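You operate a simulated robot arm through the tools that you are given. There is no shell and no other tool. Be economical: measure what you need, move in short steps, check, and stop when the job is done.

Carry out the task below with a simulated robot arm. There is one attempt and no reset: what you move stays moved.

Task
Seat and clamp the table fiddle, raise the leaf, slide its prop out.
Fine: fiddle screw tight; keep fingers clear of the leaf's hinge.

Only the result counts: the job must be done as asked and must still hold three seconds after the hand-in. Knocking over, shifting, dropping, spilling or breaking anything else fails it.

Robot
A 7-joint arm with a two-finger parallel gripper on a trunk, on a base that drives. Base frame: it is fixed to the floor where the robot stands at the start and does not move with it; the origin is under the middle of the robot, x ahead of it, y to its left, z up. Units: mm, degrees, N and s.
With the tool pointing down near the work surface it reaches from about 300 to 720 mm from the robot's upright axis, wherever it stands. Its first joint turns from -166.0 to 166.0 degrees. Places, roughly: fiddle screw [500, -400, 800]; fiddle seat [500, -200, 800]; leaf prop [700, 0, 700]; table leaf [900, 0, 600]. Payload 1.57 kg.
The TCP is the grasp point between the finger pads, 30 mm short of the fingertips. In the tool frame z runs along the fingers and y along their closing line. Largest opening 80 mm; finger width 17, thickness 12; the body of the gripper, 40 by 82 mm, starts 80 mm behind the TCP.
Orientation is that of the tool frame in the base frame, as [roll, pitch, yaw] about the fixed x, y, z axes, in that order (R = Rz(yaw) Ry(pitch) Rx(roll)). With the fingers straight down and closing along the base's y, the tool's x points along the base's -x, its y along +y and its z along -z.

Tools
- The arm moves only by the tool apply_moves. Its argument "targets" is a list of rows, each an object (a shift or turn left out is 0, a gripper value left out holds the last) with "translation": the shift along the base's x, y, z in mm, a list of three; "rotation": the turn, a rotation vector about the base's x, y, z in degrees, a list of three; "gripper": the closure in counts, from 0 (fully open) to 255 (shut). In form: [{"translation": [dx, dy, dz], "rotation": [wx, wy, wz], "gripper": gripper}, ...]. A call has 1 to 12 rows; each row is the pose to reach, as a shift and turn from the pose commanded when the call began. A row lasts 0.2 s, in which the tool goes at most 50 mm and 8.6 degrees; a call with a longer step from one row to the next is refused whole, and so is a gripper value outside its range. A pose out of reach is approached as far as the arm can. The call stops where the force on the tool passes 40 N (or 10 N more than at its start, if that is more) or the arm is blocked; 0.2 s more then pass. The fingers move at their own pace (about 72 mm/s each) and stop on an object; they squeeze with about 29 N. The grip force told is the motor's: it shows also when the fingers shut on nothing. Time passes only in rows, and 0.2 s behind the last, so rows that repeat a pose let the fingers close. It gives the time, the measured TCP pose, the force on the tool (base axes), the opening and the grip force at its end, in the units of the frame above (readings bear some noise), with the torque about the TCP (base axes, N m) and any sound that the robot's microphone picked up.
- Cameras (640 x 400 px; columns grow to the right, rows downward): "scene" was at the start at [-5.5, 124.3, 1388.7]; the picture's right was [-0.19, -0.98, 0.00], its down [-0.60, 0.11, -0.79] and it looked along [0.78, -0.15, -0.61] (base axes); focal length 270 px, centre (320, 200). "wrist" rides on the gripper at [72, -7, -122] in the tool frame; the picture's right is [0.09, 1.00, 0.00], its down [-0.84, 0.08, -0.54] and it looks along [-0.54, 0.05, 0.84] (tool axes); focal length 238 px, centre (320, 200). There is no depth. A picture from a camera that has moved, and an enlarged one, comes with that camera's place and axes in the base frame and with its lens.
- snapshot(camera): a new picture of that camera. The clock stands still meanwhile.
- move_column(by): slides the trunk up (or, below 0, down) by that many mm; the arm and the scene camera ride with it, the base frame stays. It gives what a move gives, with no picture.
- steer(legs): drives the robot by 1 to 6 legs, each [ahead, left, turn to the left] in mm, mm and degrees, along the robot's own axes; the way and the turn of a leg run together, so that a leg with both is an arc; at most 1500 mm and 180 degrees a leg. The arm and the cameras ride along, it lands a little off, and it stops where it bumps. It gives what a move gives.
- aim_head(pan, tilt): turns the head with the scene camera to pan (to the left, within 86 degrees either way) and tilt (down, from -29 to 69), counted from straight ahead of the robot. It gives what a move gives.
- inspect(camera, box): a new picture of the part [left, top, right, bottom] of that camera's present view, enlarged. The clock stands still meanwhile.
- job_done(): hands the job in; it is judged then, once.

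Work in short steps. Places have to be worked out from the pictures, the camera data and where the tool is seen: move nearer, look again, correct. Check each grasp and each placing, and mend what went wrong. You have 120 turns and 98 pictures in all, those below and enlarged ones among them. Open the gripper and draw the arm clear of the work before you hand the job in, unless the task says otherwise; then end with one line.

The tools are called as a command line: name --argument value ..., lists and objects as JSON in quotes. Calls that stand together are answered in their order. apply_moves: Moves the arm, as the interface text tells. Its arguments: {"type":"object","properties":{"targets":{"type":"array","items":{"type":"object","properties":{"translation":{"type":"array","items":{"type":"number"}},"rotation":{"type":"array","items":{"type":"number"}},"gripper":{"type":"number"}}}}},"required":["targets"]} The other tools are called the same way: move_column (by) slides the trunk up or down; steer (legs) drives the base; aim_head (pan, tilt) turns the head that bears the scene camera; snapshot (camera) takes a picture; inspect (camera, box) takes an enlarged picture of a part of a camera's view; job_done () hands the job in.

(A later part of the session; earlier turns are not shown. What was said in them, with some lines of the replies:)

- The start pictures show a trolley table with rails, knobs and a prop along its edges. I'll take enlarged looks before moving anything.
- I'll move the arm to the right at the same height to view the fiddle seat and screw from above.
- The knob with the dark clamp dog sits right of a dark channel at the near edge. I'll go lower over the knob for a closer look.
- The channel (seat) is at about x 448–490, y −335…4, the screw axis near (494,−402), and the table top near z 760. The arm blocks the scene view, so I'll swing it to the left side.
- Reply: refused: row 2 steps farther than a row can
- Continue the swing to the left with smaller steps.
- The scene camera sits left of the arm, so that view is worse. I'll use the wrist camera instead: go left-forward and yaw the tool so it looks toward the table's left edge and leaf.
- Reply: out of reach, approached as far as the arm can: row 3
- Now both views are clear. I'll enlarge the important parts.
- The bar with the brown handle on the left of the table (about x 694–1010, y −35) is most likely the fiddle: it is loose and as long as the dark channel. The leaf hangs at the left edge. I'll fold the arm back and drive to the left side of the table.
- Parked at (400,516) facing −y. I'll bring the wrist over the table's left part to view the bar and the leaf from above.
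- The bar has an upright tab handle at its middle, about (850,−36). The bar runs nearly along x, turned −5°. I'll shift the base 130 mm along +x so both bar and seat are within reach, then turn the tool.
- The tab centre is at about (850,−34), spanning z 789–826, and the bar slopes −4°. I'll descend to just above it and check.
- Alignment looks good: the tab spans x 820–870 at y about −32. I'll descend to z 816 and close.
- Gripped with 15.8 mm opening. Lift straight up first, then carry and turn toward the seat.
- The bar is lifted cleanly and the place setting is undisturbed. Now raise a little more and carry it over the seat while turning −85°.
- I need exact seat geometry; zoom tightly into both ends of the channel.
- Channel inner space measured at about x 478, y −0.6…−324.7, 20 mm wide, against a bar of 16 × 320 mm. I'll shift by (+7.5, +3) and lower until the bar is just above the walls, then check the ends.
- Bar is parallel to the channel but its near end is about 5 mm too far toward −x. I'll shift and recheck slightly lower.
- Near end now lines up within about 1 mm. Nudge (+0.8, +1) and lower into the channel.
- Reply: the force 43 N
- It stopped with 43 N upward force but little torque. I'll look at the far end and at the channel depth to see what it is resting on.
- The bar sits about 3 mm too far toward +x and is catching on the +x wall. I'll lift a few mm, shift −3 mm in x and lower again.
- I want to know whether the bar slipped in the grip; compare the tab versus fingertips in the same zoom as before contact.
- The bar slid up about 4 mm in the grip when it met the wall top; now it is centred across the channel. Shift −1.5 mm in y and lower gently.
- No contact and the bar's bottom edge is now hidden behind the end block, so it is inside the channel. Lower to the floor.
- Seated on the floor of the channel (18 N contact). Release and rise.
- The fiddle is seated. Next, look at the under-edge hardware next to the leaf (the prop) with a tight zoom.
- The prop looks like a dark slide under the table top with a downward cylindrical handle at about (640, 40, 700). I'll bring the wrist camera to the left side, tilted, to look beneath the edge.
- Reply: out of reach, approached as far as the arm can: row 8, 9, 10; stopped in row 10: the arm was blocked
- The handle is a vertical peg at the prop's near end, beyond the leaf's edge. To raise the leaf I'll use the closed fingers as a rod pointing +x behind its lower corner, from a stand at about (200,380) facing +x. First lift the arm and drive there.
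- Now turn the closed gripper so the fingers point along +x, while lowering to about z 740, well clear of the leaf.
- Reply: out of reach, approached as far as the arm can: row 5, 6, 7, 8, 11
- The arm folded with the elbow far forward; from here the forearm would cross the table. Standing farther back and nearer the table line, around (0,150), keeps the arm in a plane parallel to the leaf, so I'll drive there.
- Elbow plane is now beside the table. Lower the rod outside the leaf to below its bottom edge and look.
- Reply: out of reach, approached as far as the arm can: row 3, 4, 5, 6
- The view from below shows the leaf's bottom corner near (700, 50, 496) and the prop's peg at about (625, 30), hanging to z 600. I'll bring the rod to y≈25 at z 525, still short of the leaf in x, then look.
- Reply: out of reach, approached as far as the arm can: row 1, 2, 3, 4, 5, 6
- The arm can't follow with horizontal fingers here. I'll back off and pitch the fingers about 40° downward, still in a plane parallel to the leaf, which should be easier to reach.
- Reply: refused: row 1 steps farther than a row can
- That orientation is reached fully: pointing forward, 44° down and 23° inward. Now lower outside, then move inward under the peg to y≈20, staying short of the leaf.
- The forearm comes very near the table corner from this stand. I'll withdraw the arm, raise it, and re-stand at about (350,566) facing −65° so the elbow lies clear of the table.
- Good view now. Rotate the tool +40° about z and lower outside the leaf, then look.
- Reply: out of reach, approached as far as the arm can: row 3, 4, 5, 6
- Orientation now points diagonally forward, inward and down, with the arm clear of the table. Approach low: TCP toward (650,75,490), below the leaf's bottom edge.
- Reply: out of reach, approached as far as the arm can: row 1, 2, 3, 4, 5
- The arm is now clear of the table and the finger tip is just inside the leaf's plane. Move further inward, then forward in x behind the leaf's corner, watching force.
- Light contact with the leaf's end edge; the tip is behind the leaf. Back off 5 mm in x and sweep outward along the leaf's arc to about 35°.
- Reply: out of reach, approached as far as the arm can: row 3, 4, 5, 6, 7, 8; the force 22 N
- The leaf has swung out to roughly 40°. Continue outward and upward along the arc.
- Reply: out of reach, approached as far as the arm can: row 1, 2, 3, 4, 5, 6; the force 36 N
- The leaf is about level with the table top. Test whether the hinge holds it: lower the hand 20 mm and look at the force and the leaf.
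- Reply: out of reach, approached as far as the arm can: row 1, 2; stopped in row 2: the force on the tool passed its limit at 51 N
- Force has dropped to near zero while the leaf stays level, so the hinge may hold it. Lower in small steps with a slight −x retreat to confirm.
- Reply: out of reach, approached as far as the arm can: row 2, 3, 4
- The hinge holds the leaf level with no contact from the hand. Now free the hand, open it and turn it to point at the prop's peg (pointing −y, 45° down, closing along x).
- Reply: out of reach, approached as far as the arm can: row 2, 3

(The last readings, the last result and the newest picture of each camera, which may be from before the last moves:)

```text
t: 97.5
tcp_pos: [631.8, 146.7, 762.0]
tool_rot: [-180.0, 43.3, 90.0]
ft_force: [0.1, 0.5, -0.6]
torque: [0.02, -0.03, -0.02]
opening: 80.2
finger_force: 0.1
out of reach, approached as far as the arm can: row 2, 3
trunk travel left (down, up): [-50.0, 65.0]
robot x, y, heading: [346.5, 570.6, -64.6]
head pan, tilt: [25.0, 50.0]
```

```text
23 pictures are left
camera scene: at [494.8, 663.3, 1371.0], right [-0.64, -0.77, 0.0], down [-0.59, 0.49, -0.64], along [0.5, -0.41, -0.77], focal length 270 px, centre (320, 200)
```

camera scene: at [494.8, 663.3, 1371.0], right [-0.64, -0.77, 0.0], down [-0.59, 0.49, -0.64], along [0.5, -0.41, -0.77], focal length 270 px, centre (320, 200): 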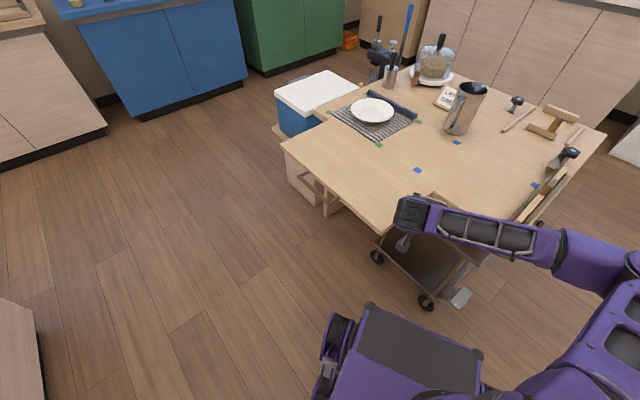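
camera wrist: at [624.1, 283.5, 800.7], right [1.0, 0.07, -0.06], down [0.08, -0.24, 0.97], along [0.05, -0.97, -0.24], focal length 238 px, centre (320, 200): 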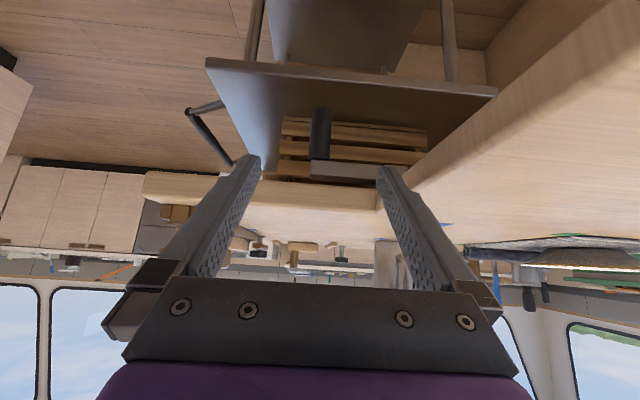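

The peg triangulates to about (632, 22, 612–690). Approach along the tool axis to (632, 22, 650) and close.

apply_moves --targets '[{"translation": [0, -30, -30]}, {"translation": [0, -60, -60]}, {"translation": [0, -90, -88]}, {"translation": [0, -112, -105]}, {"translation": [0, -124, -113]}]'

snapshot --camera "wrist"

```text
t: 98.7
tcp_pos: [633.5, 22.8, 648.6]
tool_rot: [-179.9, 43.5, 90.0]
ft_force: [-0.4, -0.7, 0.0]
torque: [0.02, 0.0, 0.0]
opening: 79.9
finger_force: 0.0
trunk travel left (down, up): [-50.0, 65.0]
robot x, y, heading: [350.6, 569.5, -64.5]
head pan, tilt: [25.0, 50.0]
```

```text
22 pictures are left
camera wrist: at [623.9, 159.6, 687.6], right [1.0, 0.07, -0.06], down [0.08, -0.23, 0.97], along [0.05, -0.97, -0.24], focal length 238 px, centre (320, 200)
```

wrist: 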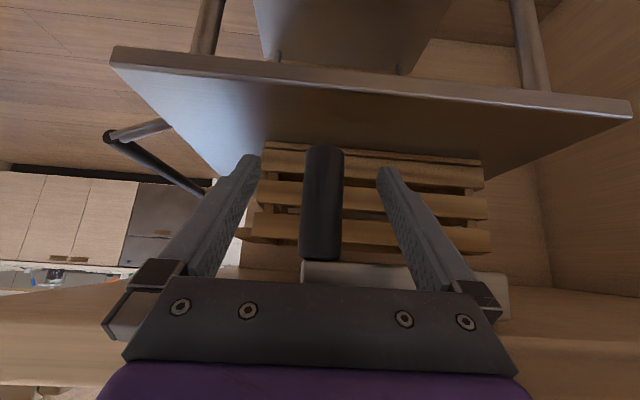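

The peg is centred between the fingers. Close on it.

apply_moves --targets '[{"gripper": 255}, {"gripper": 255}, {"gripper": 255}, {"gripper": 255}]'

apply_moves --targets '[{"translation": [0, 10, 0]}, {"translation": [0, 25, 0]}, {"translation": [0, 40, 0]}]'

snapshot --camera "wrist"

```text
t: 99.7
tcp_pos: [635.4, 24.8, 648.5]
tool_rot: [-179.9, 43.4, 90.3]
ft_force: [16.2, -2.5, -1.5]
torque: [0.13, 0.57, 0.06]
opening: 25.3
finger_force: 37.2
trunk travel left (down, up): [-50.0, 65.0]
robot x, y, heading: [348.7, 566.3, -64.4]
head pan, tilt: [25.0, 50.0]
```

```text
t: 100.5
tcp_pos: [634.6, 64.2, 648.1]
tool_rot: [180.0, 43.5, 90.3]
ft_force: [29.3, -0.9, -5.7]
torque: [0.09, 0.57, 0.2]
opening: 25.1
finger_force: 36.6
trunk travel left (down, up): [-50.0, 65.0]
robot x, y, heading: [349.9, 569.7, -64.5]
head pan, tilt: [25.0, 50.0]
```

```text
21 pictures are left
camera wrist: at [625.6, 200.3, 688.0], right [1.0, 0.07, -0.06], down [0.08, -0.24, 0.97], along [0.06, -0.97, -0.24], focal length 238 px, centre (320, 200)
```

wrist: 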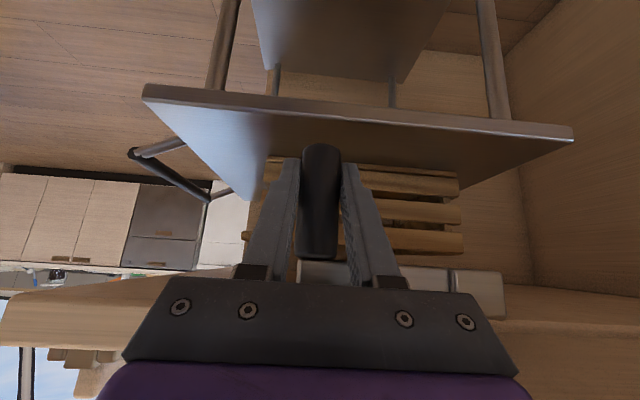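

The prop slides along y with the peg held. Ease the sideways load with +3 mm in x and continue pulling.

apply_moves --targets '[{"translation": [3, 5, 0]}, {"translation": [4, 25, 0]}, {"translation": [4, 45, 0]}, {"translation": [4, 65, 0]}, {"translation": [4, 80, 0]}]'

snapshot --camera "wrist"

inspect --camera "scene" --box '[270, 120, 560, 330]'

```text
t: 101.7
tcp_pos: [635.3, 143.7, 648.5]
tool_rot: [-179.7, 43.6, 90.1]
ft_force: [5.1, -2.0, -5.0]
torque: [0.64, -0.88, 0.18]
opening: 25.3
finger_force: 36.4
trunk travel left (down, up): [-50.0, 65.0]
robot x, y, heading: [346.8, 571.0, -64.9]
head pan, tilt: [25.0, 50.0]
```

```text
20 pictures are left
camera wrist: at [626.8, 279.1, 687.8], right [1.0, 0.07, -0.07], down [0.08, -0.23, 0.97], along [0.05, -0.97, -0.24], focal length 238 px, centre (320, 200)
```

wrist: 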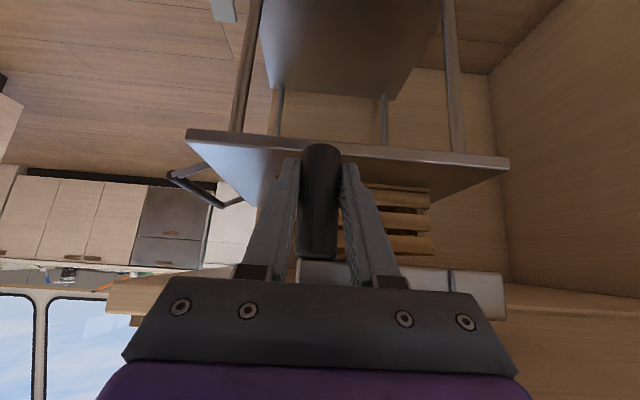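

```text
1.90 times, centred on (415, 225) of scene
camera zoom: at [495.1, 662.8, 1371.0], right [-0.64, -0.77, 0.0], down [-0.59, 0.49, -0.64], along [0.49, -0.41, -0.77], focal length 514 px, centre (139, 152)
```

zoom: 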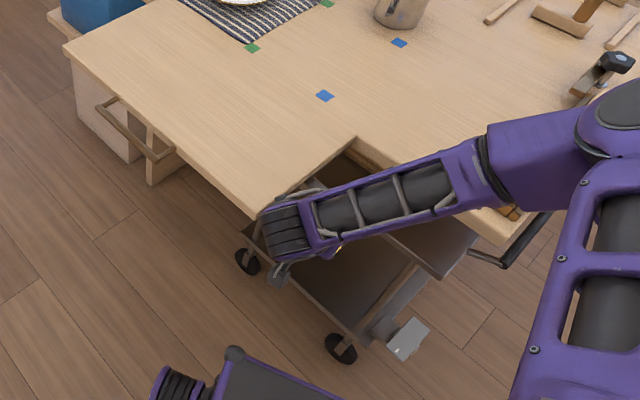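

Pulled 120 mm so far and still free. Continue until the end stop, if any.

apply_moves --targets '[{"translation": [0, 15, 0]}, {"translation": [0, 30, 0]}, {"translation": [0, 45, 0]}, {"translation": [0, 60, 0]}]'

```text
t: 102.7
tcp_pos: [637.0, 204.7, 649.2]
tool_rot: [-179.8, 43.3, 90.3]
ft_force: [0.4, -0.3, -0.7]
torque: [0.02, 0.0, 0.02]
opening: 0.0
finger_force: 21.3
trunk travel left (down, up): [-50.0, 65.0]
robot x, y, heading: [350.5, 571.5, -64.8]
head pan, tilt: [25.0, 50.0]
```

The fingers slipped off the peg, probably at its end stop. Look at where the prop is.

snapshot --camera "wrist"

```text
18 pictures are left
camera wrist: at [627.8, 341.7, 688.6], right [1.0, 0.07, -0.07], down [0.08, -0.24, 0.97], along [0.05, -0.97, -0.24], focal length 238 px, centre (320, 200)
```

wrist: 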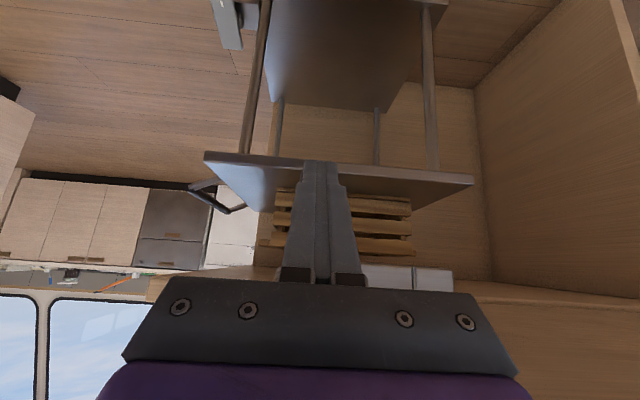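

Scaling the bar's apparent length puts the prop at about y≈150, i.e. 128 mm out. I'll re-grip and tug to verify that's the end stop.

apply_moves --targets '[{"gripper": 0}, {"gripper": 0}, {"gripper": 0}, {"gripper": 0}, {"translation": [-3, -25, 0], "gripper": 0}, {"translation": [-4, -52, 0], "gripper": 0}, {"translation": [-4, -52, 0], "gripper": 255}, {"translation": [-4, -52, 0], "gripper": 255}, {"translation": [-4, -52, 0], "gripper": 255}, {"translation": [-4, -52, 0], "gripper": 255}]'

apply_moves --targets '[{"translation": [0, 4, 0]}, {"translation": [0, 8, 0]}, {"translation": [0, 12, 0]}]'

```text
t: 104.8
tcp_pos: [635.1, 151.6, 649.8]
tool_rot: [180.0, 43.6, 90.2]
ft_force: [19.0, -4.4, -1.7]
torque: [0.26, 0.46, -0.02]
opening: 25.6
finger_force: 36.5
trunk travel left (down, up): [-50.0, 65.0]
robot x, y, heading: [347.2, 568.9, -64.6]
head pan, tilt: [25.0, 50.0]
```

```text
t: 105.4
tcp_pos: [635.1, 151.4, 651.3]
tool_rot: [179.8, 43.9, 90.0]
ft_force: [5.9, -7.8, -14.3]
torque: [-0.04, 0.38, 0.08]
opening: 25.6
finger_force: 37.3
trunk travel left (down, up): [-50.0, 65.0]
robot x, y, heading: [345.1, 570.3, -64.7]
head pan, tilt: [25.0, 50.0]
stopped in row 2: the force on the tool passed its limit at 43 N (the readings are from after the stop); the commanded pose is now the measured one
```

End stop confirmed: it will not move further at 43 N. Release and withdraw, then check the leaf and prop.

apply_moves --targets '[{"gripper": 0}, {"gripper": 0}, {"gripper": 0}, {"translation": [0, 20, 0]}, {"translation": [-5, 50, 10]}, {"translation": [-15, 80, 40]}, {"translation": [-30, 100, 80]}, {"translation": [-40, 110, 125]}, {"translation": [-50, 110, 170]}]'

snapshot --camera "wrist"

snapshot --camera "scene"

```text
t: 107.4
tcp_pos: [587.3, 261.6, 820.1]
tool_rot: [179.9, 43.9, 89.9]
ft_force: [0.3, -0.8, -0.7]
torque: [0.02, 0.0, -0.02]
opening: 79.9
finger_force: 0.0
out of reach, approached as far as the arm can: row 9
trunk travel left (down, up): [-50.0, 65.0]
robot x, y, heading: [348.9, 564.6, -64.9]
head pan, tilt: [25.0, 50.0]
```

```text
17 pictures are left
camera wrist: at [579.3, 397.6, 857.6], right [1.0, 0.07, -0.06], down [0.08, -0.23, 0.97], along [0.05, -0.97, -0.23], focal length 238 px, centre (320, 200)
```

wrist: 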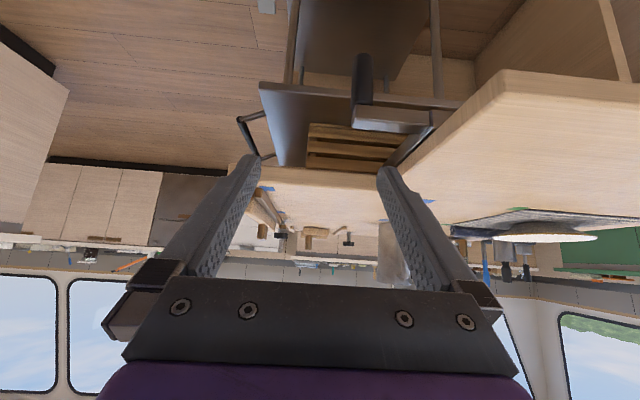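

```text
16 pictures are left
camera scene: at [495.4, 662.6, 1370.9], right [-0.64, -0.77, 0.0], down [-0.59, 0.49, -0.64], along [0.49, -0.41, -0.77], focal length 270 px, centre (320, 200)
```

scene: 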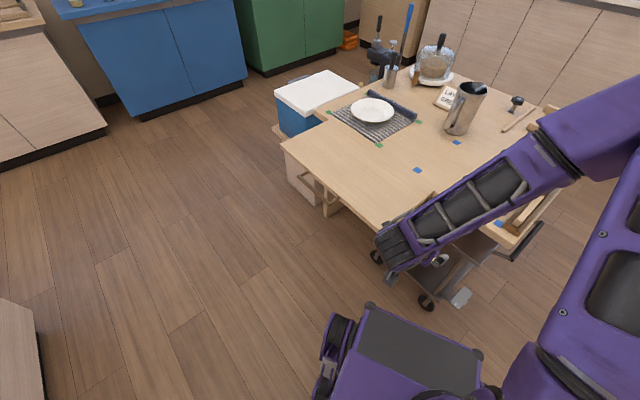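

Prop is fully out under the level leaf. Now for the clamp: raise the arm and drive back to the front of the table near the start place.

apply_moves --targets '[{"translation": [0, -10, 45]}, {"translation": [0, -15, 90]}, {"translation": [0, -20, 135], "rotation": [8, 0, 0]}, {"translation": [0, -20, 170], "rotation": [16, 0, 0]}, {"translation": [0, -20, 190], "rotation": [24, 0, 0]}, {"translation": [0, -20, 190], "rotation": [32, 0, 0]}, {"translation": [0, -20, 190], "rotation": [40, 0, 0]}, {"translation": [0, -20, 190], "rotation": [44, 0, 0]}]'

steer --legs '[[0, 0, 64.8], [-349, 0, 0], [0, -585, 0]]'

aim_head --pan -25 --tilt 40

```text
t: 108.5
tcp_pos: [585.2, 247.8, 954.8]
tool_rot: [-178.3, 14.3, 90.2]
ft_force: [-0.7, 0.3, -0.1]
torque: [0.04, -0.03, 0.01]
opening: 80.0
finger_force: 0.0
trunk travel left (down, up): [-50.0, 65.0]
robot x, y, heading: [351.6, 570.5, -64.7]
head pan, tilt: [25.0, 50.0]
stopped in row 5: the arm was blocked; the commanded pose is now the measured one
```

```text
t: 119.5
tcp_pos: [396.1, 59.8, 954.0]
tool_rot: [-178.6, 14.4, 155.1]
ft_force: [0.6, -0.5, 0.2]
torque: [0.0, -0.03, -0.02]
opening: 80.1
finger_force: 0.0
trunk travel left (down, up): [-50.0, 65.0]
robot x, y, heading: [5.2, -16.2, 0.5]
head pan, tilt: [25.0, 50.0]
```

```text
t: 120.6
tcp_pos: [395.9, 60.6, 951.8]
tool_rot: [-178.4, 14.0, 155.1]
ft_force: [-0.8, -0.4, -0.6]
torque: [0.02, 0.01, 0.01]
opening: 80.1
finger_force: 0.0
trunk travel left (down, up): [-50.0, 65.0]
robot x, y, heading: [5.8, -18.1, 0.8]
head pan, tilt: [-25.0, 40.0]
```

Arrived. Bring the tool upright again, then over to the screw for a close look.

apply_moves --targets '[{"translation": [0, -30, 20], "rotation": [3, 6.4, 0]}, {"translation": [0, -70, 40], "rotation": [5.9, 12.7, 0]}, {"translation": [0, -115, 45], "rotation": [5.9, 12.7, 0]}, {"translation": [0, -160, 45], "rotation": [5.9, 12.7, 0]}]'

apply_moves --targets '[{"translation": [0, -45, 0], "rotation": [0, 0, 8.3]}, {"translation": [0, -90, 0], "rotation": [0, 0, 16.6]}, {"translation": [0, -135, 0], "rotation": [0, 0, 25]}, {"translation": [0, -180, 0], "rotation": [0, 0, 25]}, {"translation": [0, -225, -30], "rotation": [0, 0, 25]}, {"translation": [5, -265, -55], "rotation": [0, 0, 25]}, {"translation": [10, -285, -70], "rotation": [0, 0, 25]}]'

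snapshot --camera "wrist"

```text
t: 121.6
tcp_pos: [397.0, -99.3, 1000.4]
tool_rot: [-178.5, 0.5, 155.2]
ft_force: [-0.1, -0.4, -0.4]
torque: [-0.04, 0.02, 0.0]
opening: 80.0
finger_force: 0.1
trunk travel left (down, up): [-50.0, 65.0]
robot x, y, heading: [5.9, -21.2, 0.4]
head pan, tilt: [-25.0, 40.0]
```

```text
refused: row 5 steps farther than a row can; nothing moved
```

```text
15 pictures are left
camera wrist: at [327.1, -71.9, 1121.7], right [0.33, 0.94, -0.03], down [0.79, -0.27, 0.55], along [0.51, -0.2, -0.84], focal length 238 px, centre (320, 200)
```

wrist: 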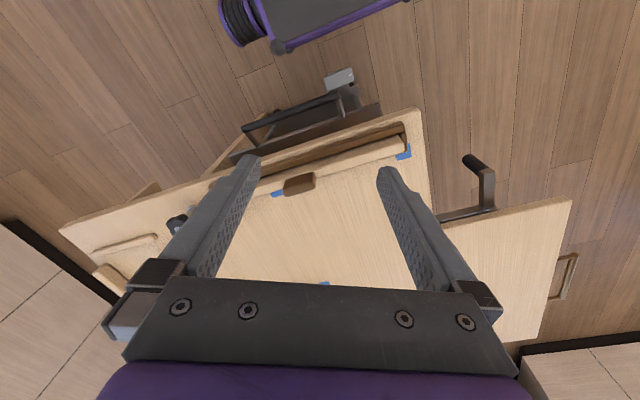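

apply_moves --targets '[{"translation": [0, -45, 0], "rotation": [0, 0, 8.3]}, {"translation": [0, -90, 0], "rotation": [0, 0, 16.6]}, {"translation": [0, -135, 0], "rotation": [0, 0, 25]}, {"translation": [0, -180, 0], "rotation": [0, 0, 25]}, {"translation": [3, -220, -25], "rotation": [0, 0, 25]}, {"translation": [6, -255, -55], "rotation": [0, 0, 25]}, {"translation": [10, -285, -85], "rotation": [0, 0, 25]}, {"translation": [10, -290, -110], "rotation": [0, 0, 25]}]'

inspect --camera "wrist" --box '[200, 120, 440, 290]'

```text
t: 123.4
tcp_pos: [407.5, -390.6, 888.8]
tool_rot: [-178.4, 0.4, -179.7]
ft_force: [-0.3, 0.6, -0.3]
torque: [-0.02, 0.03, -0.01]
opening: 79.8
finger_force: 0.1
trunk travel left (down, up): [-50.0, 65.0]
robot x, y, heading: [3.6, -18.7, 0.4]
head pan, tilt: [-25.0, 40.0]
```

```text
2.35 times, centred on (320, 205) of wrist
camera zoom: at [332.7, -394.7, 1010.7], right [-0.1, 0.99, -0.03], down [0.83, 0.09, 0.55], along [0.55, 0.03, -0.84], focal length 561 px, centre (320, 188)
```

zoom: 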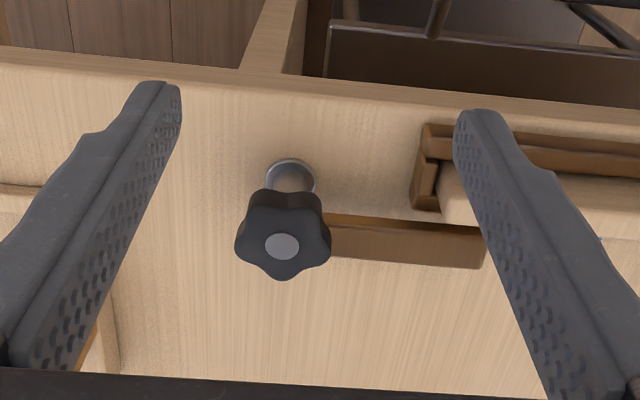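

The screw axis is at (500,−402) with the knob top at z≈807; the dog runs along +y with its end near y −303, just beside the seated bar. I'll probe the dog's top height with the closed fingertips.

apply_moves --targets '[{"translation": [25, 20, 0], "gripper": 255}, {"translation": [55, 40, -10], "gripper": 255}, {"translation": [80, 60, -25], "gripper": 255}, {"translation": [95, 72, -45], "gripper": 255}, {"translation": [95, 72, -55], "gripper": 255}]'

apply_moves --targets '[{"translation": [0, 0, -3]}, {"translation": [0, 0, -6]}, {"translation": [0, 0, -9]}, {"translation": [0, 0, -12]}, {"translation": [0, 0, -14]}]'

snapshot --camera "wrist"

```text
t: 124.6
tcp_pos: [503.3, -318.3, 834.7]
tool_rot: [-178.5, 0.4, -179.8]
ft_force: [-1.0, 0.0, 0.5]
torque: [0.0, -0.01, -0.02]
opening: 0.2
finger_force: 21.2
trunk travel left (down, up): [-50.0, 65.0]
robot x, y, heading: [5.8, -18.6, 0.4]
head pan, tilt: [-25.0, 40.0]
```

```text
t: 125.8
tcp_pos: [502.3, -318.8, 820.9]
tool_rot: [-178.5, 0.5, -179.8]
ft_force: [-0.4, 1.3, -0.3]
torque: [0.0, -0.03, 0.01]
opening: 0.1
finger_force: 21.6
trunk travel left (down, up): [-50.0, 65.0]
robot x, y, heading: [5.8, -16.7, 0.7]
head pan, tilt: [-25.0, 40.0]
```

```text
13 pictures are left
camera wrist: at [427.3, -321.9, 942.0], right [-0.1, 1.0, -0.03], down [0.83, 0.09, 0.55], along [0.55, 0.03, -0.84], focal length 238 px, centre (320, 200)
```

wrist: 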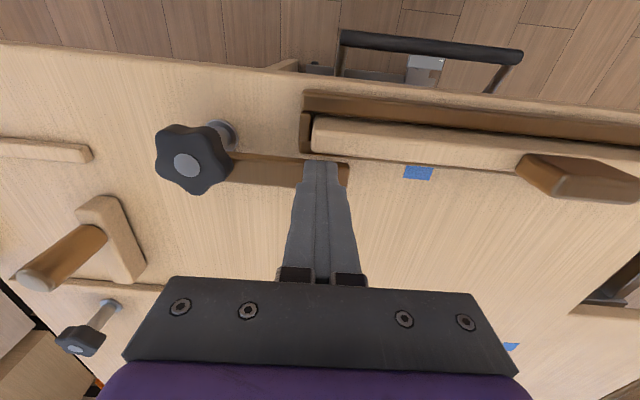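

No contact yet at tip z≈791. Continue probing downward.

apply_moves --targets '[{"translation": [0, 0, -2]}, {"translation": [0, 0, -4]}, {"translation": [0, 0, -6]}, {"translation": [0, 0, -8]}, {"translation": [0, 0, -10]}]'

```text
t: 127.1
tcp_pos: [502.0, -317.6, 816.7]
tool_rot: [-178.4, 0.7, -179.8]
ft_force: [-9.0, 5.1, 20.3]
torque: [0.26, 0.31, 0.03]
opening: 0.0
finger_force: 21.2
trunk travel left (down, up): [-50.0, 65.0]
robot x, y, heading: [7.0, -18.8, 0.6]
head pan, tilt: [-25.0, 40.0]
stopped in row 5: the force on the tool passed its limit at 42 N (the readings are from after the stop); the commanded pose is now the measured one
```

Dog top is at about z 787. Now probe the bar's top nearby for comparison.

apply_moves --targets '[{"translation": [0, 0, 15]}, {"translation": [-12, 15, 25]}, {"translation": [-24, 28, 25]}, {"translation": [-24, 28, 15]}, {"translation": [-24, 28, 5]}]'

apply_moves --targets '[{"translation": [0, 0, -3]}, {"translation": [0, 0, -6]}, {"translation": [0, 0, -9]}, {"translation": [0, 0, -12]}, {"translation": [0, 0, -15]}, {"translation": [0, 0, -18]}, {"translation": [0, 0, -21]}]'

```text
t: 128.4
tcp_pos: [479.5, -291.0, 824.6]
tool_rot: [-178.2, 1.1, -179.7]
ft_force: [-9.0, 6.3, 24.3]
torque: [0.28, 0.36, 0.01]
opening: 0.0
finger_force: 21.8
trunk travel left (down, up): [-50.0, 65.0]
robot x, y, heading: [1.2, -16.4, 0.7]
head pan, tilt: [-25.0, 40.0]
stopped in row 5: the force on the tool passed its limit at 44 N (the readings are from after the stop); the commanded pose is now the measured one
```

```text
t: 128.8
tcp_pos: [480.9, -291.5, 825.0]
tool_rot: [-178.1, 1.1, -179.7]
ft_force: [-9.5, 5.8, 22.9]
torque: [0.23, 0.38, 0.03]
opening: 0.2
finger_force: 21.6
trunk travel left (down, up): [-50.0, 65.0]
robot x, y, heading: [6.5, -16.8, 0.5]
head pan, tilt: [-25.0, 40.0]
stopped in row 1: the force on the tool passed its limit at 44 N (the readings are from after the stop); the commanded pose is now the measured one
```

The bar's top is at about z 794.5 here, about 7 mm above the dog's top. I'll probe the bar near its other end to check whether it sits level.

apply_moves --targets '[{"translation": [0, 0, 35]}, {"translation": [0, 30, 65]}, {"translation": [0, 78, 65]}, {"translation": [1, 126, 65]}, {"translation": [1, 174, 65]}, {"translation": [1, 222, 55]}, {"translation": [1, 255, 25]}, {"translation": [1, 255, 8]}]'

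apply_moves --targets '[{"translation": [0, 0, -3]}, {"translation": [0, 0, -6]}, {"translation": [0, 0, -9]}, {"translation": [0, 0, -12]}, {"translation": [0, 0, -15]}, {"translation": [0, 0, -18]}, {"translation": [0, 0, -21]}]'

snapshot --camera "wrist"

```text
t: 130.6
tcp_pos: [482.3, -35.7, 830.5]
tool_rot: [-178.3, 1.0, -179.8]
ft_force: [-0.1, 0.3, -0.3]
torque: [0.0, 0.03, 0.01]
opening: 0.0
finger_force: 20.7
trunk travel left (down, up): [-50.0, 65.0]
robot x, y, heading: [3.8, -17.8, 0.3]
head pan, tilt: [-25.0, 40.0]
```

```text
t: 131.6
tcp_pos: [482.9, -36.4, 824.6]
tool_rot: [-178.1, 1.5, -179.8]
ft_force: [-7.8, 1.3, 23.7]
torque: [0.08, 0.41, -0.09]
opening: 0.2
finger_force: 21.0
trunk travel left (down, up): [-50.0, 65.0]
robot x, y, heading: [7.5, -18.3, 0.3]
head pan, tilt: [-25.0, 40.0]
stopped in row 4: the force on the tool passed its limit at 46 N (the readings are from after the stop); the commanded pose is now the measured one
```

```text
12 pictures are left
camera wrist: at [406.4, -39.1, 945.5], right [-0.1, 0.99, -0.03], down [0.82, 0.1, 0.56], along [0.56, 0.03, -0.83], focal length 238 px, centre (320, 200)
```

wrist: 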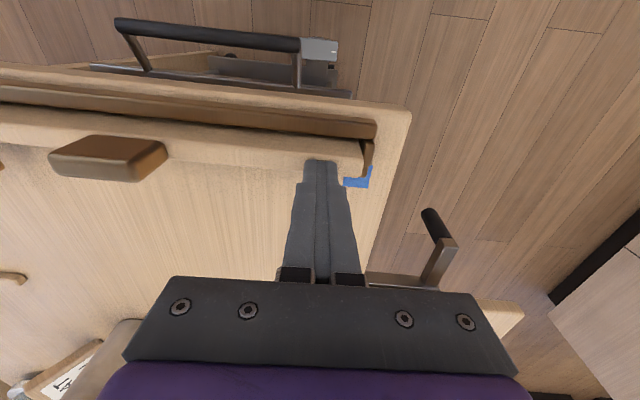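

The bar sits level (same height at both ends), so it is properly seated. Next go to the knob, grip it with the fingertips and turn a little clockwise to see how the dog responds.

apply_moves --targets '[{"translation": [0, 0, 40]}, {"translation": [3, -35, 65], "gripper": 0}, {"translation": [5, -80, 65], "gripper": 0}, {"translation": [8, -128, 65], "gripper": 0}, {"translation": [10, -176, 65], "gripper": 0}, {"translation": [12, -224, 65], "gripper": 0}, {"translation": [14, -272, 65], "gripper": 0}, {"translation": [16, -320, 65], "gripper": 0}, {"translation": [17, -366, 60], "gripper": 0}, {"translation": [17, -366, 40], "gripper": 0}]'

inspect --camera "wrist" --box '[230, 100, 410, 260]'

```text
t: 133.8
tcp_pos: [498.7, -403.7, 862.1]
tool_rot: [-178.2, 1.3, -179.7]
ft_force: [0.0, -0.7, -0.1]
torque: [0.01, -0.01, 0.02]
opening: 80.1
finger_force: 0.1
trunk travel left (down, up): [-50.0, 65.0]
robot x, y, heading: [4.5, -16.5, 0.2]
head pan, tilt: [-25.0, 40.0]
```

```text
2.50 times, centred on (320, 180) of wrist
camera zoom: at [423.8, -406.2, 983.3], right [-0.1, 0.99, -0.03], down [0.82, 0.1, 0.56], along [0.56, 0.03, -0.83], focal length 596 px, centre (320, 250)
```

zoom: 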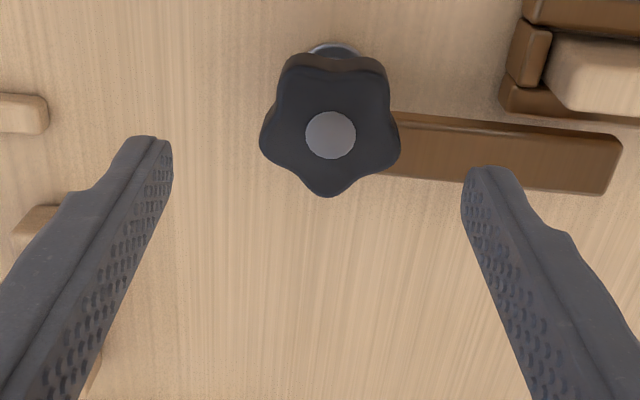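

The knob is centred at (499,−401). Descend so the tips span the knob just above the dog, and close.

apply_moves --targets '[{"translation": [0.5, 2, -20]}, {"translation": [0.5, 2, -38]}, {"translation": [0.5, 2, -38], "gripper": 255}, {"translation": [0.5, 2, -38], "gripper": 255}, {"translation": [0.5, 2, -38], "gripper": 255}]'

apply_moves --targets '[{"rotation": [0, 0, -8]}, {"rotation": [0, 0, -16]}, {"rotation": [0, 0, -24]}, {"rotation": [0, 0, -32]}]'

inspect --camera "wrist" --box '[200, 60, 460, 260]'

```text
t: 135.0
tcp_pos: [501.1, -399.9, 824.7]
tool_rot: [-178.2, 1.3, -179.8]
ft_force: [0.0, -1.9, -0.7]
torque: [0.26, -0.3, 0.02]
opening: 44.3
finger_force: 44.7
trunk travel left (down, up): [-50.0, 65.0]
robot x, y, heading: [3.4, -19.1, 0.5]
head pan, tilt: [-25.0, 40.0]
```

```text
t: 136.0
tcp_pos: [501.7, -401.3, 825.2]
tool_rot: [-178.2, 1.4, 148.1]
ft_force: [4.4, -9.6, 0.6]
torque: [0.29, -0.03, 0.04]
opening: 43.9
finger_force: 44.9
trunk travel left (down, up): [-50.0, 65.0]
robot x, y, heading: [3.4, -22.9, 0.5]
head pan, tilt: [-25.0, 40.0]
```

```text
2.00 times, centred on (330, 160) of wrist
camera zoom: at [434.7, -364.2, 945.3], right [0.45, 0.89, -0.03], down [0.75, -0.35, 0.56], along [0.49, -0.28, -0.83], focal length 477 px, centre (300, 280)
```

zoom: 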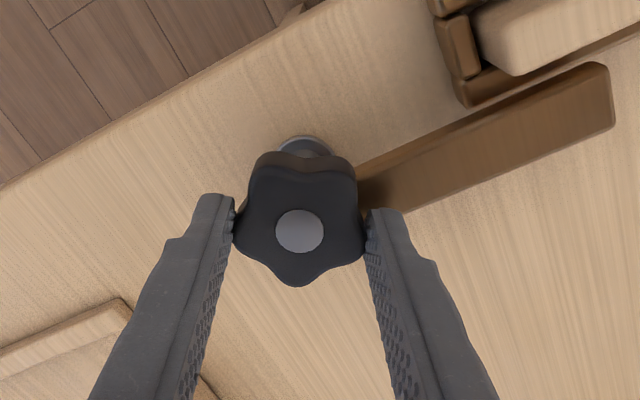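

The knob turns easily clockwise with the grip and the dog stays put so far. Continue clockwise and watch the torque.

apply_moves --targets '[{"rotation": [0, 0, -8.5]}, {"rotation": [0, 0, -17]}, {"rotation": [0, 0, -25.5]}, {"rotation": [0, 0, -34]}, {"rotation": [0, 0, -42.5]}, {"rotation": [0, 0, -51]}, {"rotation": [0, 0, -59.5]}, {"rotation": [0, 0, -68]}]'

inspect --camera "wrist" --box '[200, 60, 460, 260]'

```text
t: 137.8
tcp_pos: [500.7, -402.6, 824.9]
tool_rot: [-178.2, 1.5, 80.0]
ft_force: [1.6, -21.9, 5.8]
torque: [-0.7, -0.31, 0.05]
opening: 44.0
finger_force: 45.3
trunk travel left (down, up): [-50.0, 65.0]
robot x, y, heading: [2.6, -19.6, 0.4]
head pan, tilt: [-25.0, 40.0]
```

```text
2.00 times, centred on (330, 160) of wrist
camera zoom: at [508.9, -328.4, 945.2], right [1.0, -0.08, -0.03], down [-0.05, -0.83, 0.56], along [-0.07, -0.56, -0.83], focal length 477 px, centre (300, 280)
```

zoom: 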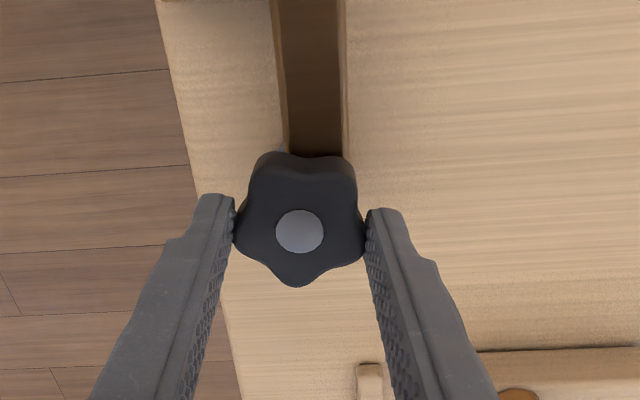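

100° clockwise so far with almost no resistance. Re-grip for another stroke.

apply_moves --targets '[{"gripper": 0}, {"gripper": 0}, {"rotation": [0, 0, 8.5], "gripper": 0}, {"rotation": [0, 0, 17], "gripper": 0}, {"rotation": [0, 0, 25.5], "gripper": 0}, {"rotation": [0, 0, 34], "gripper": 0}, {"rotation": [0, 0, 42.5], "gripper": 0}, {"rotation": [0, 0, 51], "gripper": 0}, {"rotation": [0, 0, 59.5], "gripper": 0}, {"rotation": [0, 0, 68], "gripper": 0}, {"rotation": [0, 0, 76.5], "gripper": 0}, {"rotation": [0, 0, 85], "gripper": 0}]'

apply_moves --targets '[{"rotation": [0, 0, 8.5]}, {"rotation": [0, 0, 16]}]'

snapshot --camera "wrist"

```text
t: 140.4
tcp_pos: [501.7, -400.5, 824.8]
tool_rot: [-178.2, 1.3, 165.4]
ft_force: [-0.6, -0.5, 0.5]
torque: [0.02, 0.01, 0.03]
opening: 79.8
finger_force: 0.1
trunk travel left (down, up): [-50.0, 65.0]
robot x, y, heading: [4.8, -16.5, 0.6]
head pan, tilt: [-25.0, 40.0]
```

```text
t: 141.0
tcp_pos: [500.4, -402.0, 824.3]
tool_rot: [-178.2, 1.2, -178.7]
ft_force: [-0.2, -0.5, -0.1]
torque: [0.02, -0.03, 0.0]
opening: 79.7
finger_force: 0.0
trunk travel left (down, up): [-50.0, 65.0]
robot x, y, heading: [7.0, -16.0, 0.4]
head pan, tilt: [-25.0, 40.0]
```

```text
8 pictures are left
camera wrist: at [424.7, -405.1, 945.2], right [-0.12, 0.99, -0.03], down [0.82, 0.11, 0.56], along [0.56, 0.04, -0.83], focal length 238 px, centre (320, 200)
```

wrist: 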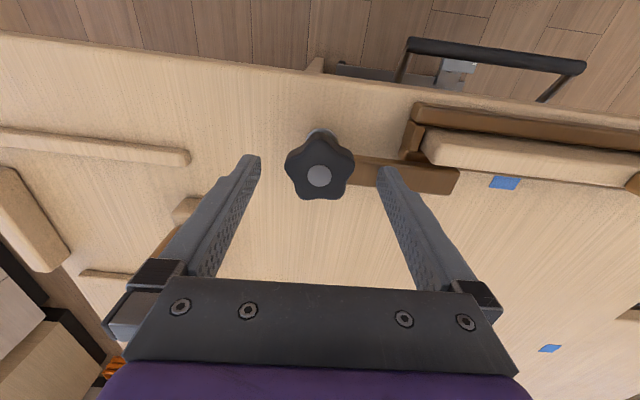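

Turning alone doesn't move the dog. I'll test whether the dog swings by nudging its end toward the bar from the +x side with the closed fingertips.

apply_moves --targets '[{"translation": [0, 0, 40]}, {"translation": [20, 40, 40], "gripper": 255}, {"translation": [38, 82, 40], "gripper": 255}, {"translation": [38, 90, 10], "gripper": 255}, {"translation": [38, 90, -16], "gripper": 255}, {"translation": [30, 90, -16], "gripper": 255}, {"translation": [26, 90, -16], "gripper": 255}]'

apply_moves --targets '[{"translation": [-3, 0, 0]}, {"translation": [-6, 0, 0]}, {"translation": [-9, 0, 0]}, {"translation": [-12, 0, 0]}, {"translation": [-15, 0, 0]}]'

```text
t: 142.6
tcp_pos: [527.0, -310.4, 808.6]
tool_rot: [-178.2, 1.2, -178.7]
ft_force: [0.4, 0.4, -0.9]
torque: [-0.03, 0.0, 0.0]
opening: 0.1
finger_force: 21.5
trunk travel left (down, up): [-50.0, 65.0]
robot x, y, heading: [6.1, -17.4, 0.6]
head pan, tilt: [-25.0, 40.0]
```

```text
t: 143.8
tcp_pos: [518.1, -310.5, 808.6]
tool_rot: [-178.0, 1.9, -178.6]
ft_force: [36.7, -6.2, -5.0]
torque: [0.1, -0.92, 0.0]
opening: 0.3
finger_force: 21.5
trunk travel left (down, up): [-50.0, 65.0]
robot x, y, heading: [5.2, -24.3, 0.6]
head pan, tilt: [-25.0, 40.0]
```

The dog resists a 37 N push, so it isn't free to swing. Check whether the 100° turn changed its height by probing its top again.

apply_moves --targets '[{"translation": [12, 0, 0]}, {"translation": [12, 0, 30]}, {"translation": [-10, -7, 30]}, {"translation": [-10, -7, 20]}, {"translation": [-10, -7, 14]}]'

apply_moves --targets '[{"translation": [0, 0, -2]}, {"translation": [0, 0, -4]}, {"translation": [0, 0, -6]}, {"translation": [0, 0, -8]}, {"translation": [0, 0, -10]}, {"translation": [0, 0, -12]}, {"translation": [0, 0, -14]}]'

```text
t: 145.0
tcp_pos: [502.1, -316.8, 822.0]
tool_rot: [-178.2, 1.2, -178.8]
ft_force: [0.7, 0.1, -0.3]
torque: [0.0, 0.02, -0.01]
opening: 0.0
finger_force: 21.0
trunk travel left (down, up): [-50.0, 65.0]
robot x, y, heading: [2.7, -19.1, 0.5]
head pan, tilt: [-25.0, 40.0]
```

```text
t: 146.5
tcp_pos: [503.9, -317.8, 817.3]
tool_rot: [-177.9, 1.7, -178.7]
ft_force: [-9.5, 5.6, 21.3]
torque: [0.19, 0.4, -0.01]
opening: 0.1
finger_force: 21.3
trunk travel left (down, up): [-50.0, 65.0]
robot x, y, heading: [5.4, -17.9, 0.3]
head pan, tilt: [-25.0, 40.0]
stopped in row 7: the force on the tool passed its limit at 43 N (the readings are from after the stop); the commanded pose is now the measured one
```

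Height unchanged. The dog seems driven only by the screw over many turns, so I'll keep tightening clockwise in strokes and watch the torque. First back onto the knob.

apply_moves --targets '[{"translation": [0, 0, 40]}, {"translation": [-2, -35, 45], "gripper": 0}, {"translation": [-3, -75, 45], "gripper": 0}, {"translation": [-3, -84, 45], "gripper": 0}, {"translation": [-3, -84, 25], "gripper": 0}, {"translation": [-3, -84, 7], "gripper": 0}, {"translation": [-3, -84, 7], "gripper": 255}, {"translation": [-3, -84, 7], "gripper": 255}, {"translation": [-3, -84, 7], "gripper": 255}, {"translation": [-3, -84, 7], "gripper": 255}]'

apply_moves --targets '[{"rotation": [0, 0, -8.5]}, {"rotation": [0, 0, -17]}, {"rotation": [0, 0, -25.5]}, {"rotation": [0, 0, -34]}, {"rotation": [0, 0, -42.5]}, {"rotation": [0, 0, -51]}, {"rotation": [0, 0, -59.5]}, {"rotation": [0, 0, -68]}, {"rotation": [0, 0, -76.5]}, {"rotation": [0, 0, -85]}, {"rotation": [0, 0, -93.5]}, {"rotation": [0, 0, -102]}]'

```text
t: 148.7
tcp_pos: [500.5, -401.4, 819.1]
tool_rot: [-178.0, 1.5, -178.7]
ft_force: [-1.6, 4.0, 1.2]
torque: [0.9, 0.09, -0.03]
opening: 46.2
finger_force: 45.0
trunk travel left (down, up): [-50.0, 65.0]
robot x, y, heading: [1.7, -19.5, 0.7]
head pan, tilt: [-25.0, 40.0]
```

```text
t: 151.3
tcp_pos: [501.4, -402.5, 820.3]
tool_rot: [-178.0, 1.6, 79.2]
ft_force: [-4.4, -0.7, 1.0]
torque: [0.03, -0.65, 1.16]
opening: 45.9
finger_force: 45.3
trunk travel left (down, up): [-50.0, 65.0]
robot x, y, heading: [5.7, -17.7, 0.3]
head pan, tilt: [-25.0, 40.0]
```

Torque rose to 1.16 N·m near 200° — it's getting tight. One look at the dog before another stroke.

snapshot --camera "wrist"

```text
7 pictures are left
camera wrist: at [510.6, -328.1, 940.6], right [0.99, -0.1, -0.04], down [-0.06, -0.82, 0.56], along [-0.09, -0.56, -0.83], focal length 238 px, centre (320, 200)
```

wrist: 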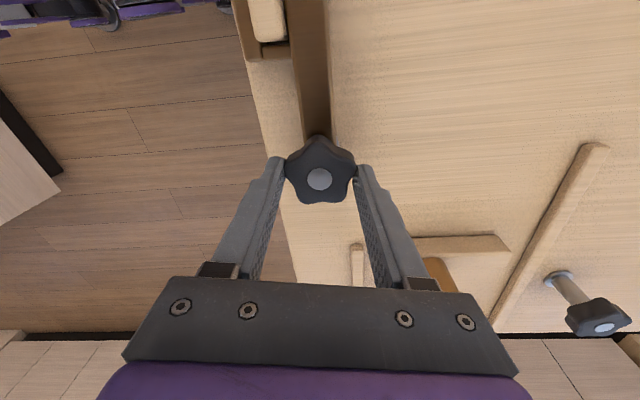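

The dog now covers the seat wall right against the bar. Continue tightening a bit to feel the stop.

apply_moves --targets '[{"rotation": [0, 0, -5]}, {"rotation": [0, 0, -10]}, {"rotation": [0, 0, -15]}]'

```text
t: 152.1
tcp_pos: [499.9, -402.5, 820.9]
tool_rot: [-178.0, 1.6, 64.1]
ft_force: [-5.9, 1.6, -0.8]
torque: [-0.16, -0.64, 0.54]
opening: 45.9
finger_force: 44.7
trunk travel left (down, up): [-50.0, 65.0]
robot x, y, heading: [6.0, -16.8, 0.3]
head pan, tilt: [-25.0, 40.0]
```

Torque dipped, perhaps the grip slipped. Re-grip and test again with a fresh stroke.

apply_moves --targets '[{"gripper": 0}, {"gripper": 0}, {"rotation": [0, 0, 8.5], "gripper": 0}, {"rotation": [0, 0, 17], "gripper": 0}, {"rotation": [0, 0, 25.5], "gripper": 0}, {"rotation": [0, 0, 34], "gripper": 0}, {"rotation": [0, 0, 42.5], "gripper": 0}, {"rotation": [0, 0, 51], "gripper": 0}, {"rotation": [0, 0, 59.5], "gripper": 0}, {"rotation": [0, 0, 68], "gripper": 0}, {"rotation": [0, 0, 72], "gripper": 0}, {"rotation": [0, 0, 72], "gripper": 0}]'

apply_moves --targets '[{"gripper": 255}, {"gripper": 255}, {"gripper": 255}, {"gripper": 255}]'

apply_moves --targets '[{"rotation": [0, 0, -5]}, {"rotation": [0, 0, -10]}, {"rotation": [0, 0, -15]}, {"rotation": [0, 0, -20]}]'

```text
t: 154.7
tcp_pos: [502.2, -402.0, 819.6]
tool_rot: [-178.0, 1.6, 136.2]
ft_force: [0.4, 0.6, 0.2]
torque: [-0.01, -0.01, 0.02]
opening: 80.1
finger_force: 0.1
trunk travel left (down, up): [-50.0, 65.0]
robot x, y, heading: [5.0, -19.4, 0.2]
head pan, tilt: [-25.0, 40.0]
```

```text
t: 155.7
tcp_pos: [501.2, -401.3, 821.3]
tool_rot: [-178.0, 1.6, 136.3]
ft_force: [1.1, 0.0, -0.4]
torque: [0.56, -0.53, 0.01]
opening: 45.6
finger_force: 45.3
trunk travel left (down, up): [-50.0, 65.0]
robot x, y, heading: [1.9, -18.8, 0.6]
head pan, tilt: [-25.0, 40.0]
```

```text
t: 156.7
tcp_pos: [501.6, -402.4, 819.8]
tool_rot: [-178.0, 1.7, 116.3]
ft_force: [-0.3, -0.6, -0.3]
torque: [0.47, -0.52, 1.16]
opening: 45.5
finger_force: 45.9
trunk travel left (down, up): [-50.0, 65.0]
robot x, y, heading: [3.8, -19.5, 0.7]
head pan, tilt: [-25.0, 40.0]
```

Torque is immediately back to 1.16 N·m. To tell turning from slipping, compare the knob's lobes relative to the fingers before and after a further 30°.

inspect --camera "wrist" --box '[200, 40, 460, 220]'

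apply_moves --targets '[{"rotation": [0, 0, -6]}, {"rotation": [0, 0, -12]}, {"rotation": [0, 0, -18]}, {"rotation": [0, 0, -24]}, {"rotation": [0, 0, -30]}]'

inspect --camera "wrist" --box '[200, 40, 460, 220]'

```text
2.22 times, centred on (330, 130) of wrist
camera zoom: at [464.2, -336.1, 940.4], right [0.85, 0.52, -0.04], down [0.45, -0.69, 0.56], along [0.27, -0.5, -0.83], focal length 530 px, centre (298, 356)
```

zoom: 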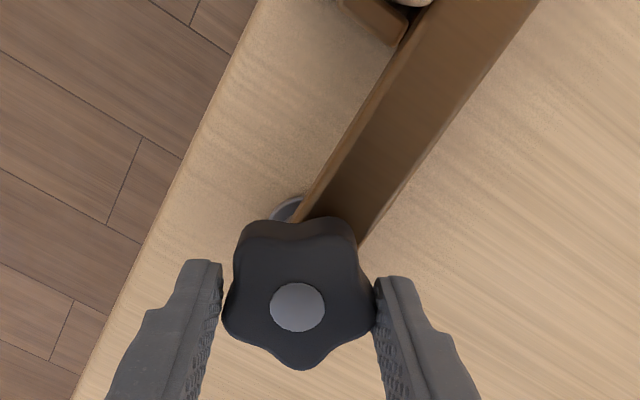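

```text
t: 157.9
tcp_pos: [500.9, -401.8, 820.2]
tool_rot: [-177.9, 1.5, 86.3]
ft_force: [-2.7, -1.2, -0.3]
torque: [0.04, -0.63, 1.42]
opening: 44.7
finger_force: 44.8
trunk travel left (down, up): [-50.0, 65.0]
robot x, y, heading: [3.2, -16.9, 0.5]
head pan, tilt: [-25.0, 40.0]
```

```text
2.22 times, centred on (330, 130) of wrist
camera zoom: at [501.6, -326.9, 940.3], right [1.0, 0.03, -0.04], down [0.04, -0.83, 0.56], along [-0.02, -0.56, -0.83], focal length 530 px, centre (298, 356)
```

zoom: 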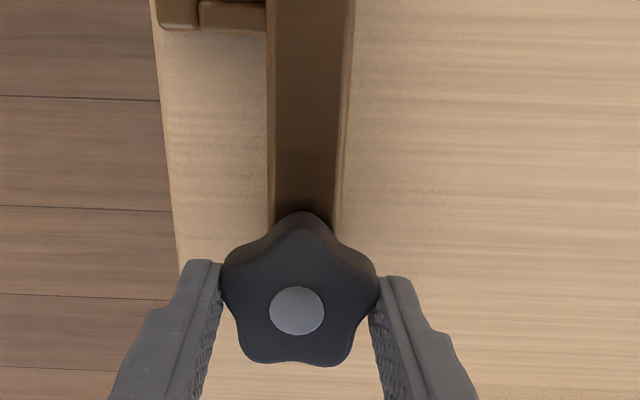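

The lobes shifted about 36° relative to the fingers while the hand turned 30° at 1.4 N·m: the knob itself no longer turns, so the screw is tight. Release, rise and check the whole.

apply_moves --targets '[{"gripper": 0}, {"gripper": 0}, {"gripper": 0}, {"translation": [0, 0, 40], "gripper": 0}, {"translation": [-20, 0, 80]}, {"translation": [-50, 10, 120]}, {"translation": [-80, 30, 150]}, {"translation": [-100, 50, 170]}]'

snapshot --camera "wrist"

```text
refused: row 6 steps farther than a row can; nothing moved
```

```text
4 pictures are left
camera wrist: at [501.6, -326.9, 940.3], right [1.0, 0.03, -0.04], down [0.04, -0.83, 0.56], along [-0.02, -0.56, -0.83], focal length 238 px, centre (320, 200)
```

wrist: 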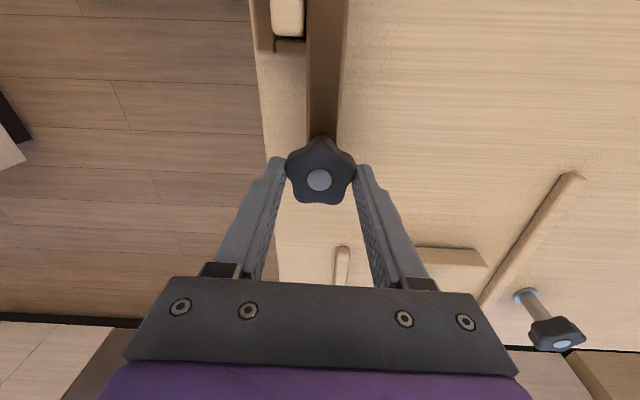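

The dog now lies flat against the bar and the screw is tight. Release and withdraw with smaller steps.

apply_moves --targets '[{"gripper": 0}, {"gripper": 0}, {"gripper": 0}, {"translation": [0, 0, 35], "gripper": 0}, {"translation": [-10, 0, 75]}, {"translation": [-30, 8, 110]}, {"translation": [-55, 20, 140]}, {"translation": [-85, 35, 165]}, {"translation": [-115, 50, 185]}]'

inspect --camera "wrist" --box '[220, 0, 440, 230]'

```text
t: 159.9
tcp_pos: [385.3, -349.8, 1007.0]
tool_rot: [-178.0, 1.6, 86.3]
ft_force: [0.0, 0.1, -0.6]
torque: [0.02, 0.05, -0.01]
opening: 80.0
finger_force: 0.2
trunk travel left (down, up): [-50.0, 65.0]
robot x, y, heading: [4.0, -18.6, 0.4]
head pan, tilt: [-25.0, 40.0]
```

```text
1.74 times, centred on (330, 115) of wrist
camera zoom: at [386.5, -274.8, 1126.2], right [1.0, 0.03, -0.04], down [0.04, -0.83, 0.56], along [-0.02, -0.56, -0.83], focal length 414 px, centre (303, 348)
```

zoom: 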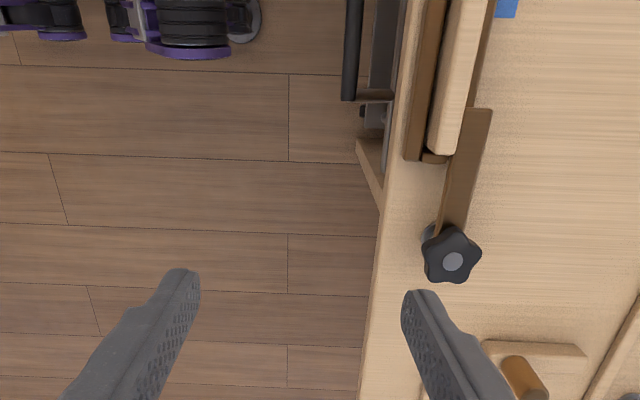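

Arm is clear. One last look at the leaf, prop and table before handing in.

aim_head --pan -12 --tilt 40

snapshot --camera "scene"

```text
t: 160.7
tcp_pos: [386.1, -349.0, 1005.1]
tool_rot: [-177.9, 1.5, 86.3]
ft_force: [0.0, 0.1, -0.3]
torque: [0.01, 0.02, -0.02]
opening: 80.1
finger_force: 0.0
trunk travel left (down, up): [-50.0, 65.0]
robot x, y, heading: [3.6, -15.8, 0.6]
head pan, tilt: [-12.0, 40.0]
```

```text
2 pictures are left
camera scene: at [-4.5, 104.1, 1385.2], right [-0.2, -0.98, 0.0], down [-0.63, 0.13, -0.77], along [0.75, -0.15, -0.64], focal length 270 px, centre (320, 200)
```

scene: 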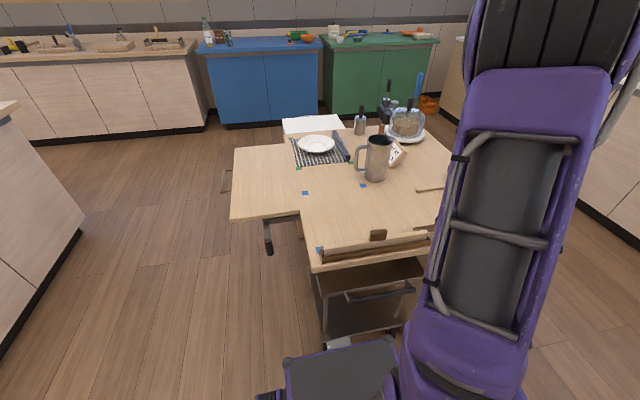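

The leaf is level with the prop pulled out under it, the fiddle is in its seat, and the other objects look undisturbed. Handing in.

job_done

```text
The job is handed in.
```

I handed the job in: the fiddle is seated, its screw is tight, the leaf is up, and the prop is pulled out to its end stop under the leaf. The clamp arm sits about 7 mm lower than the top of the fiddle, so it presses against the fiddle's side rather than over it, and I couldn't confirm that this counts as clamped.
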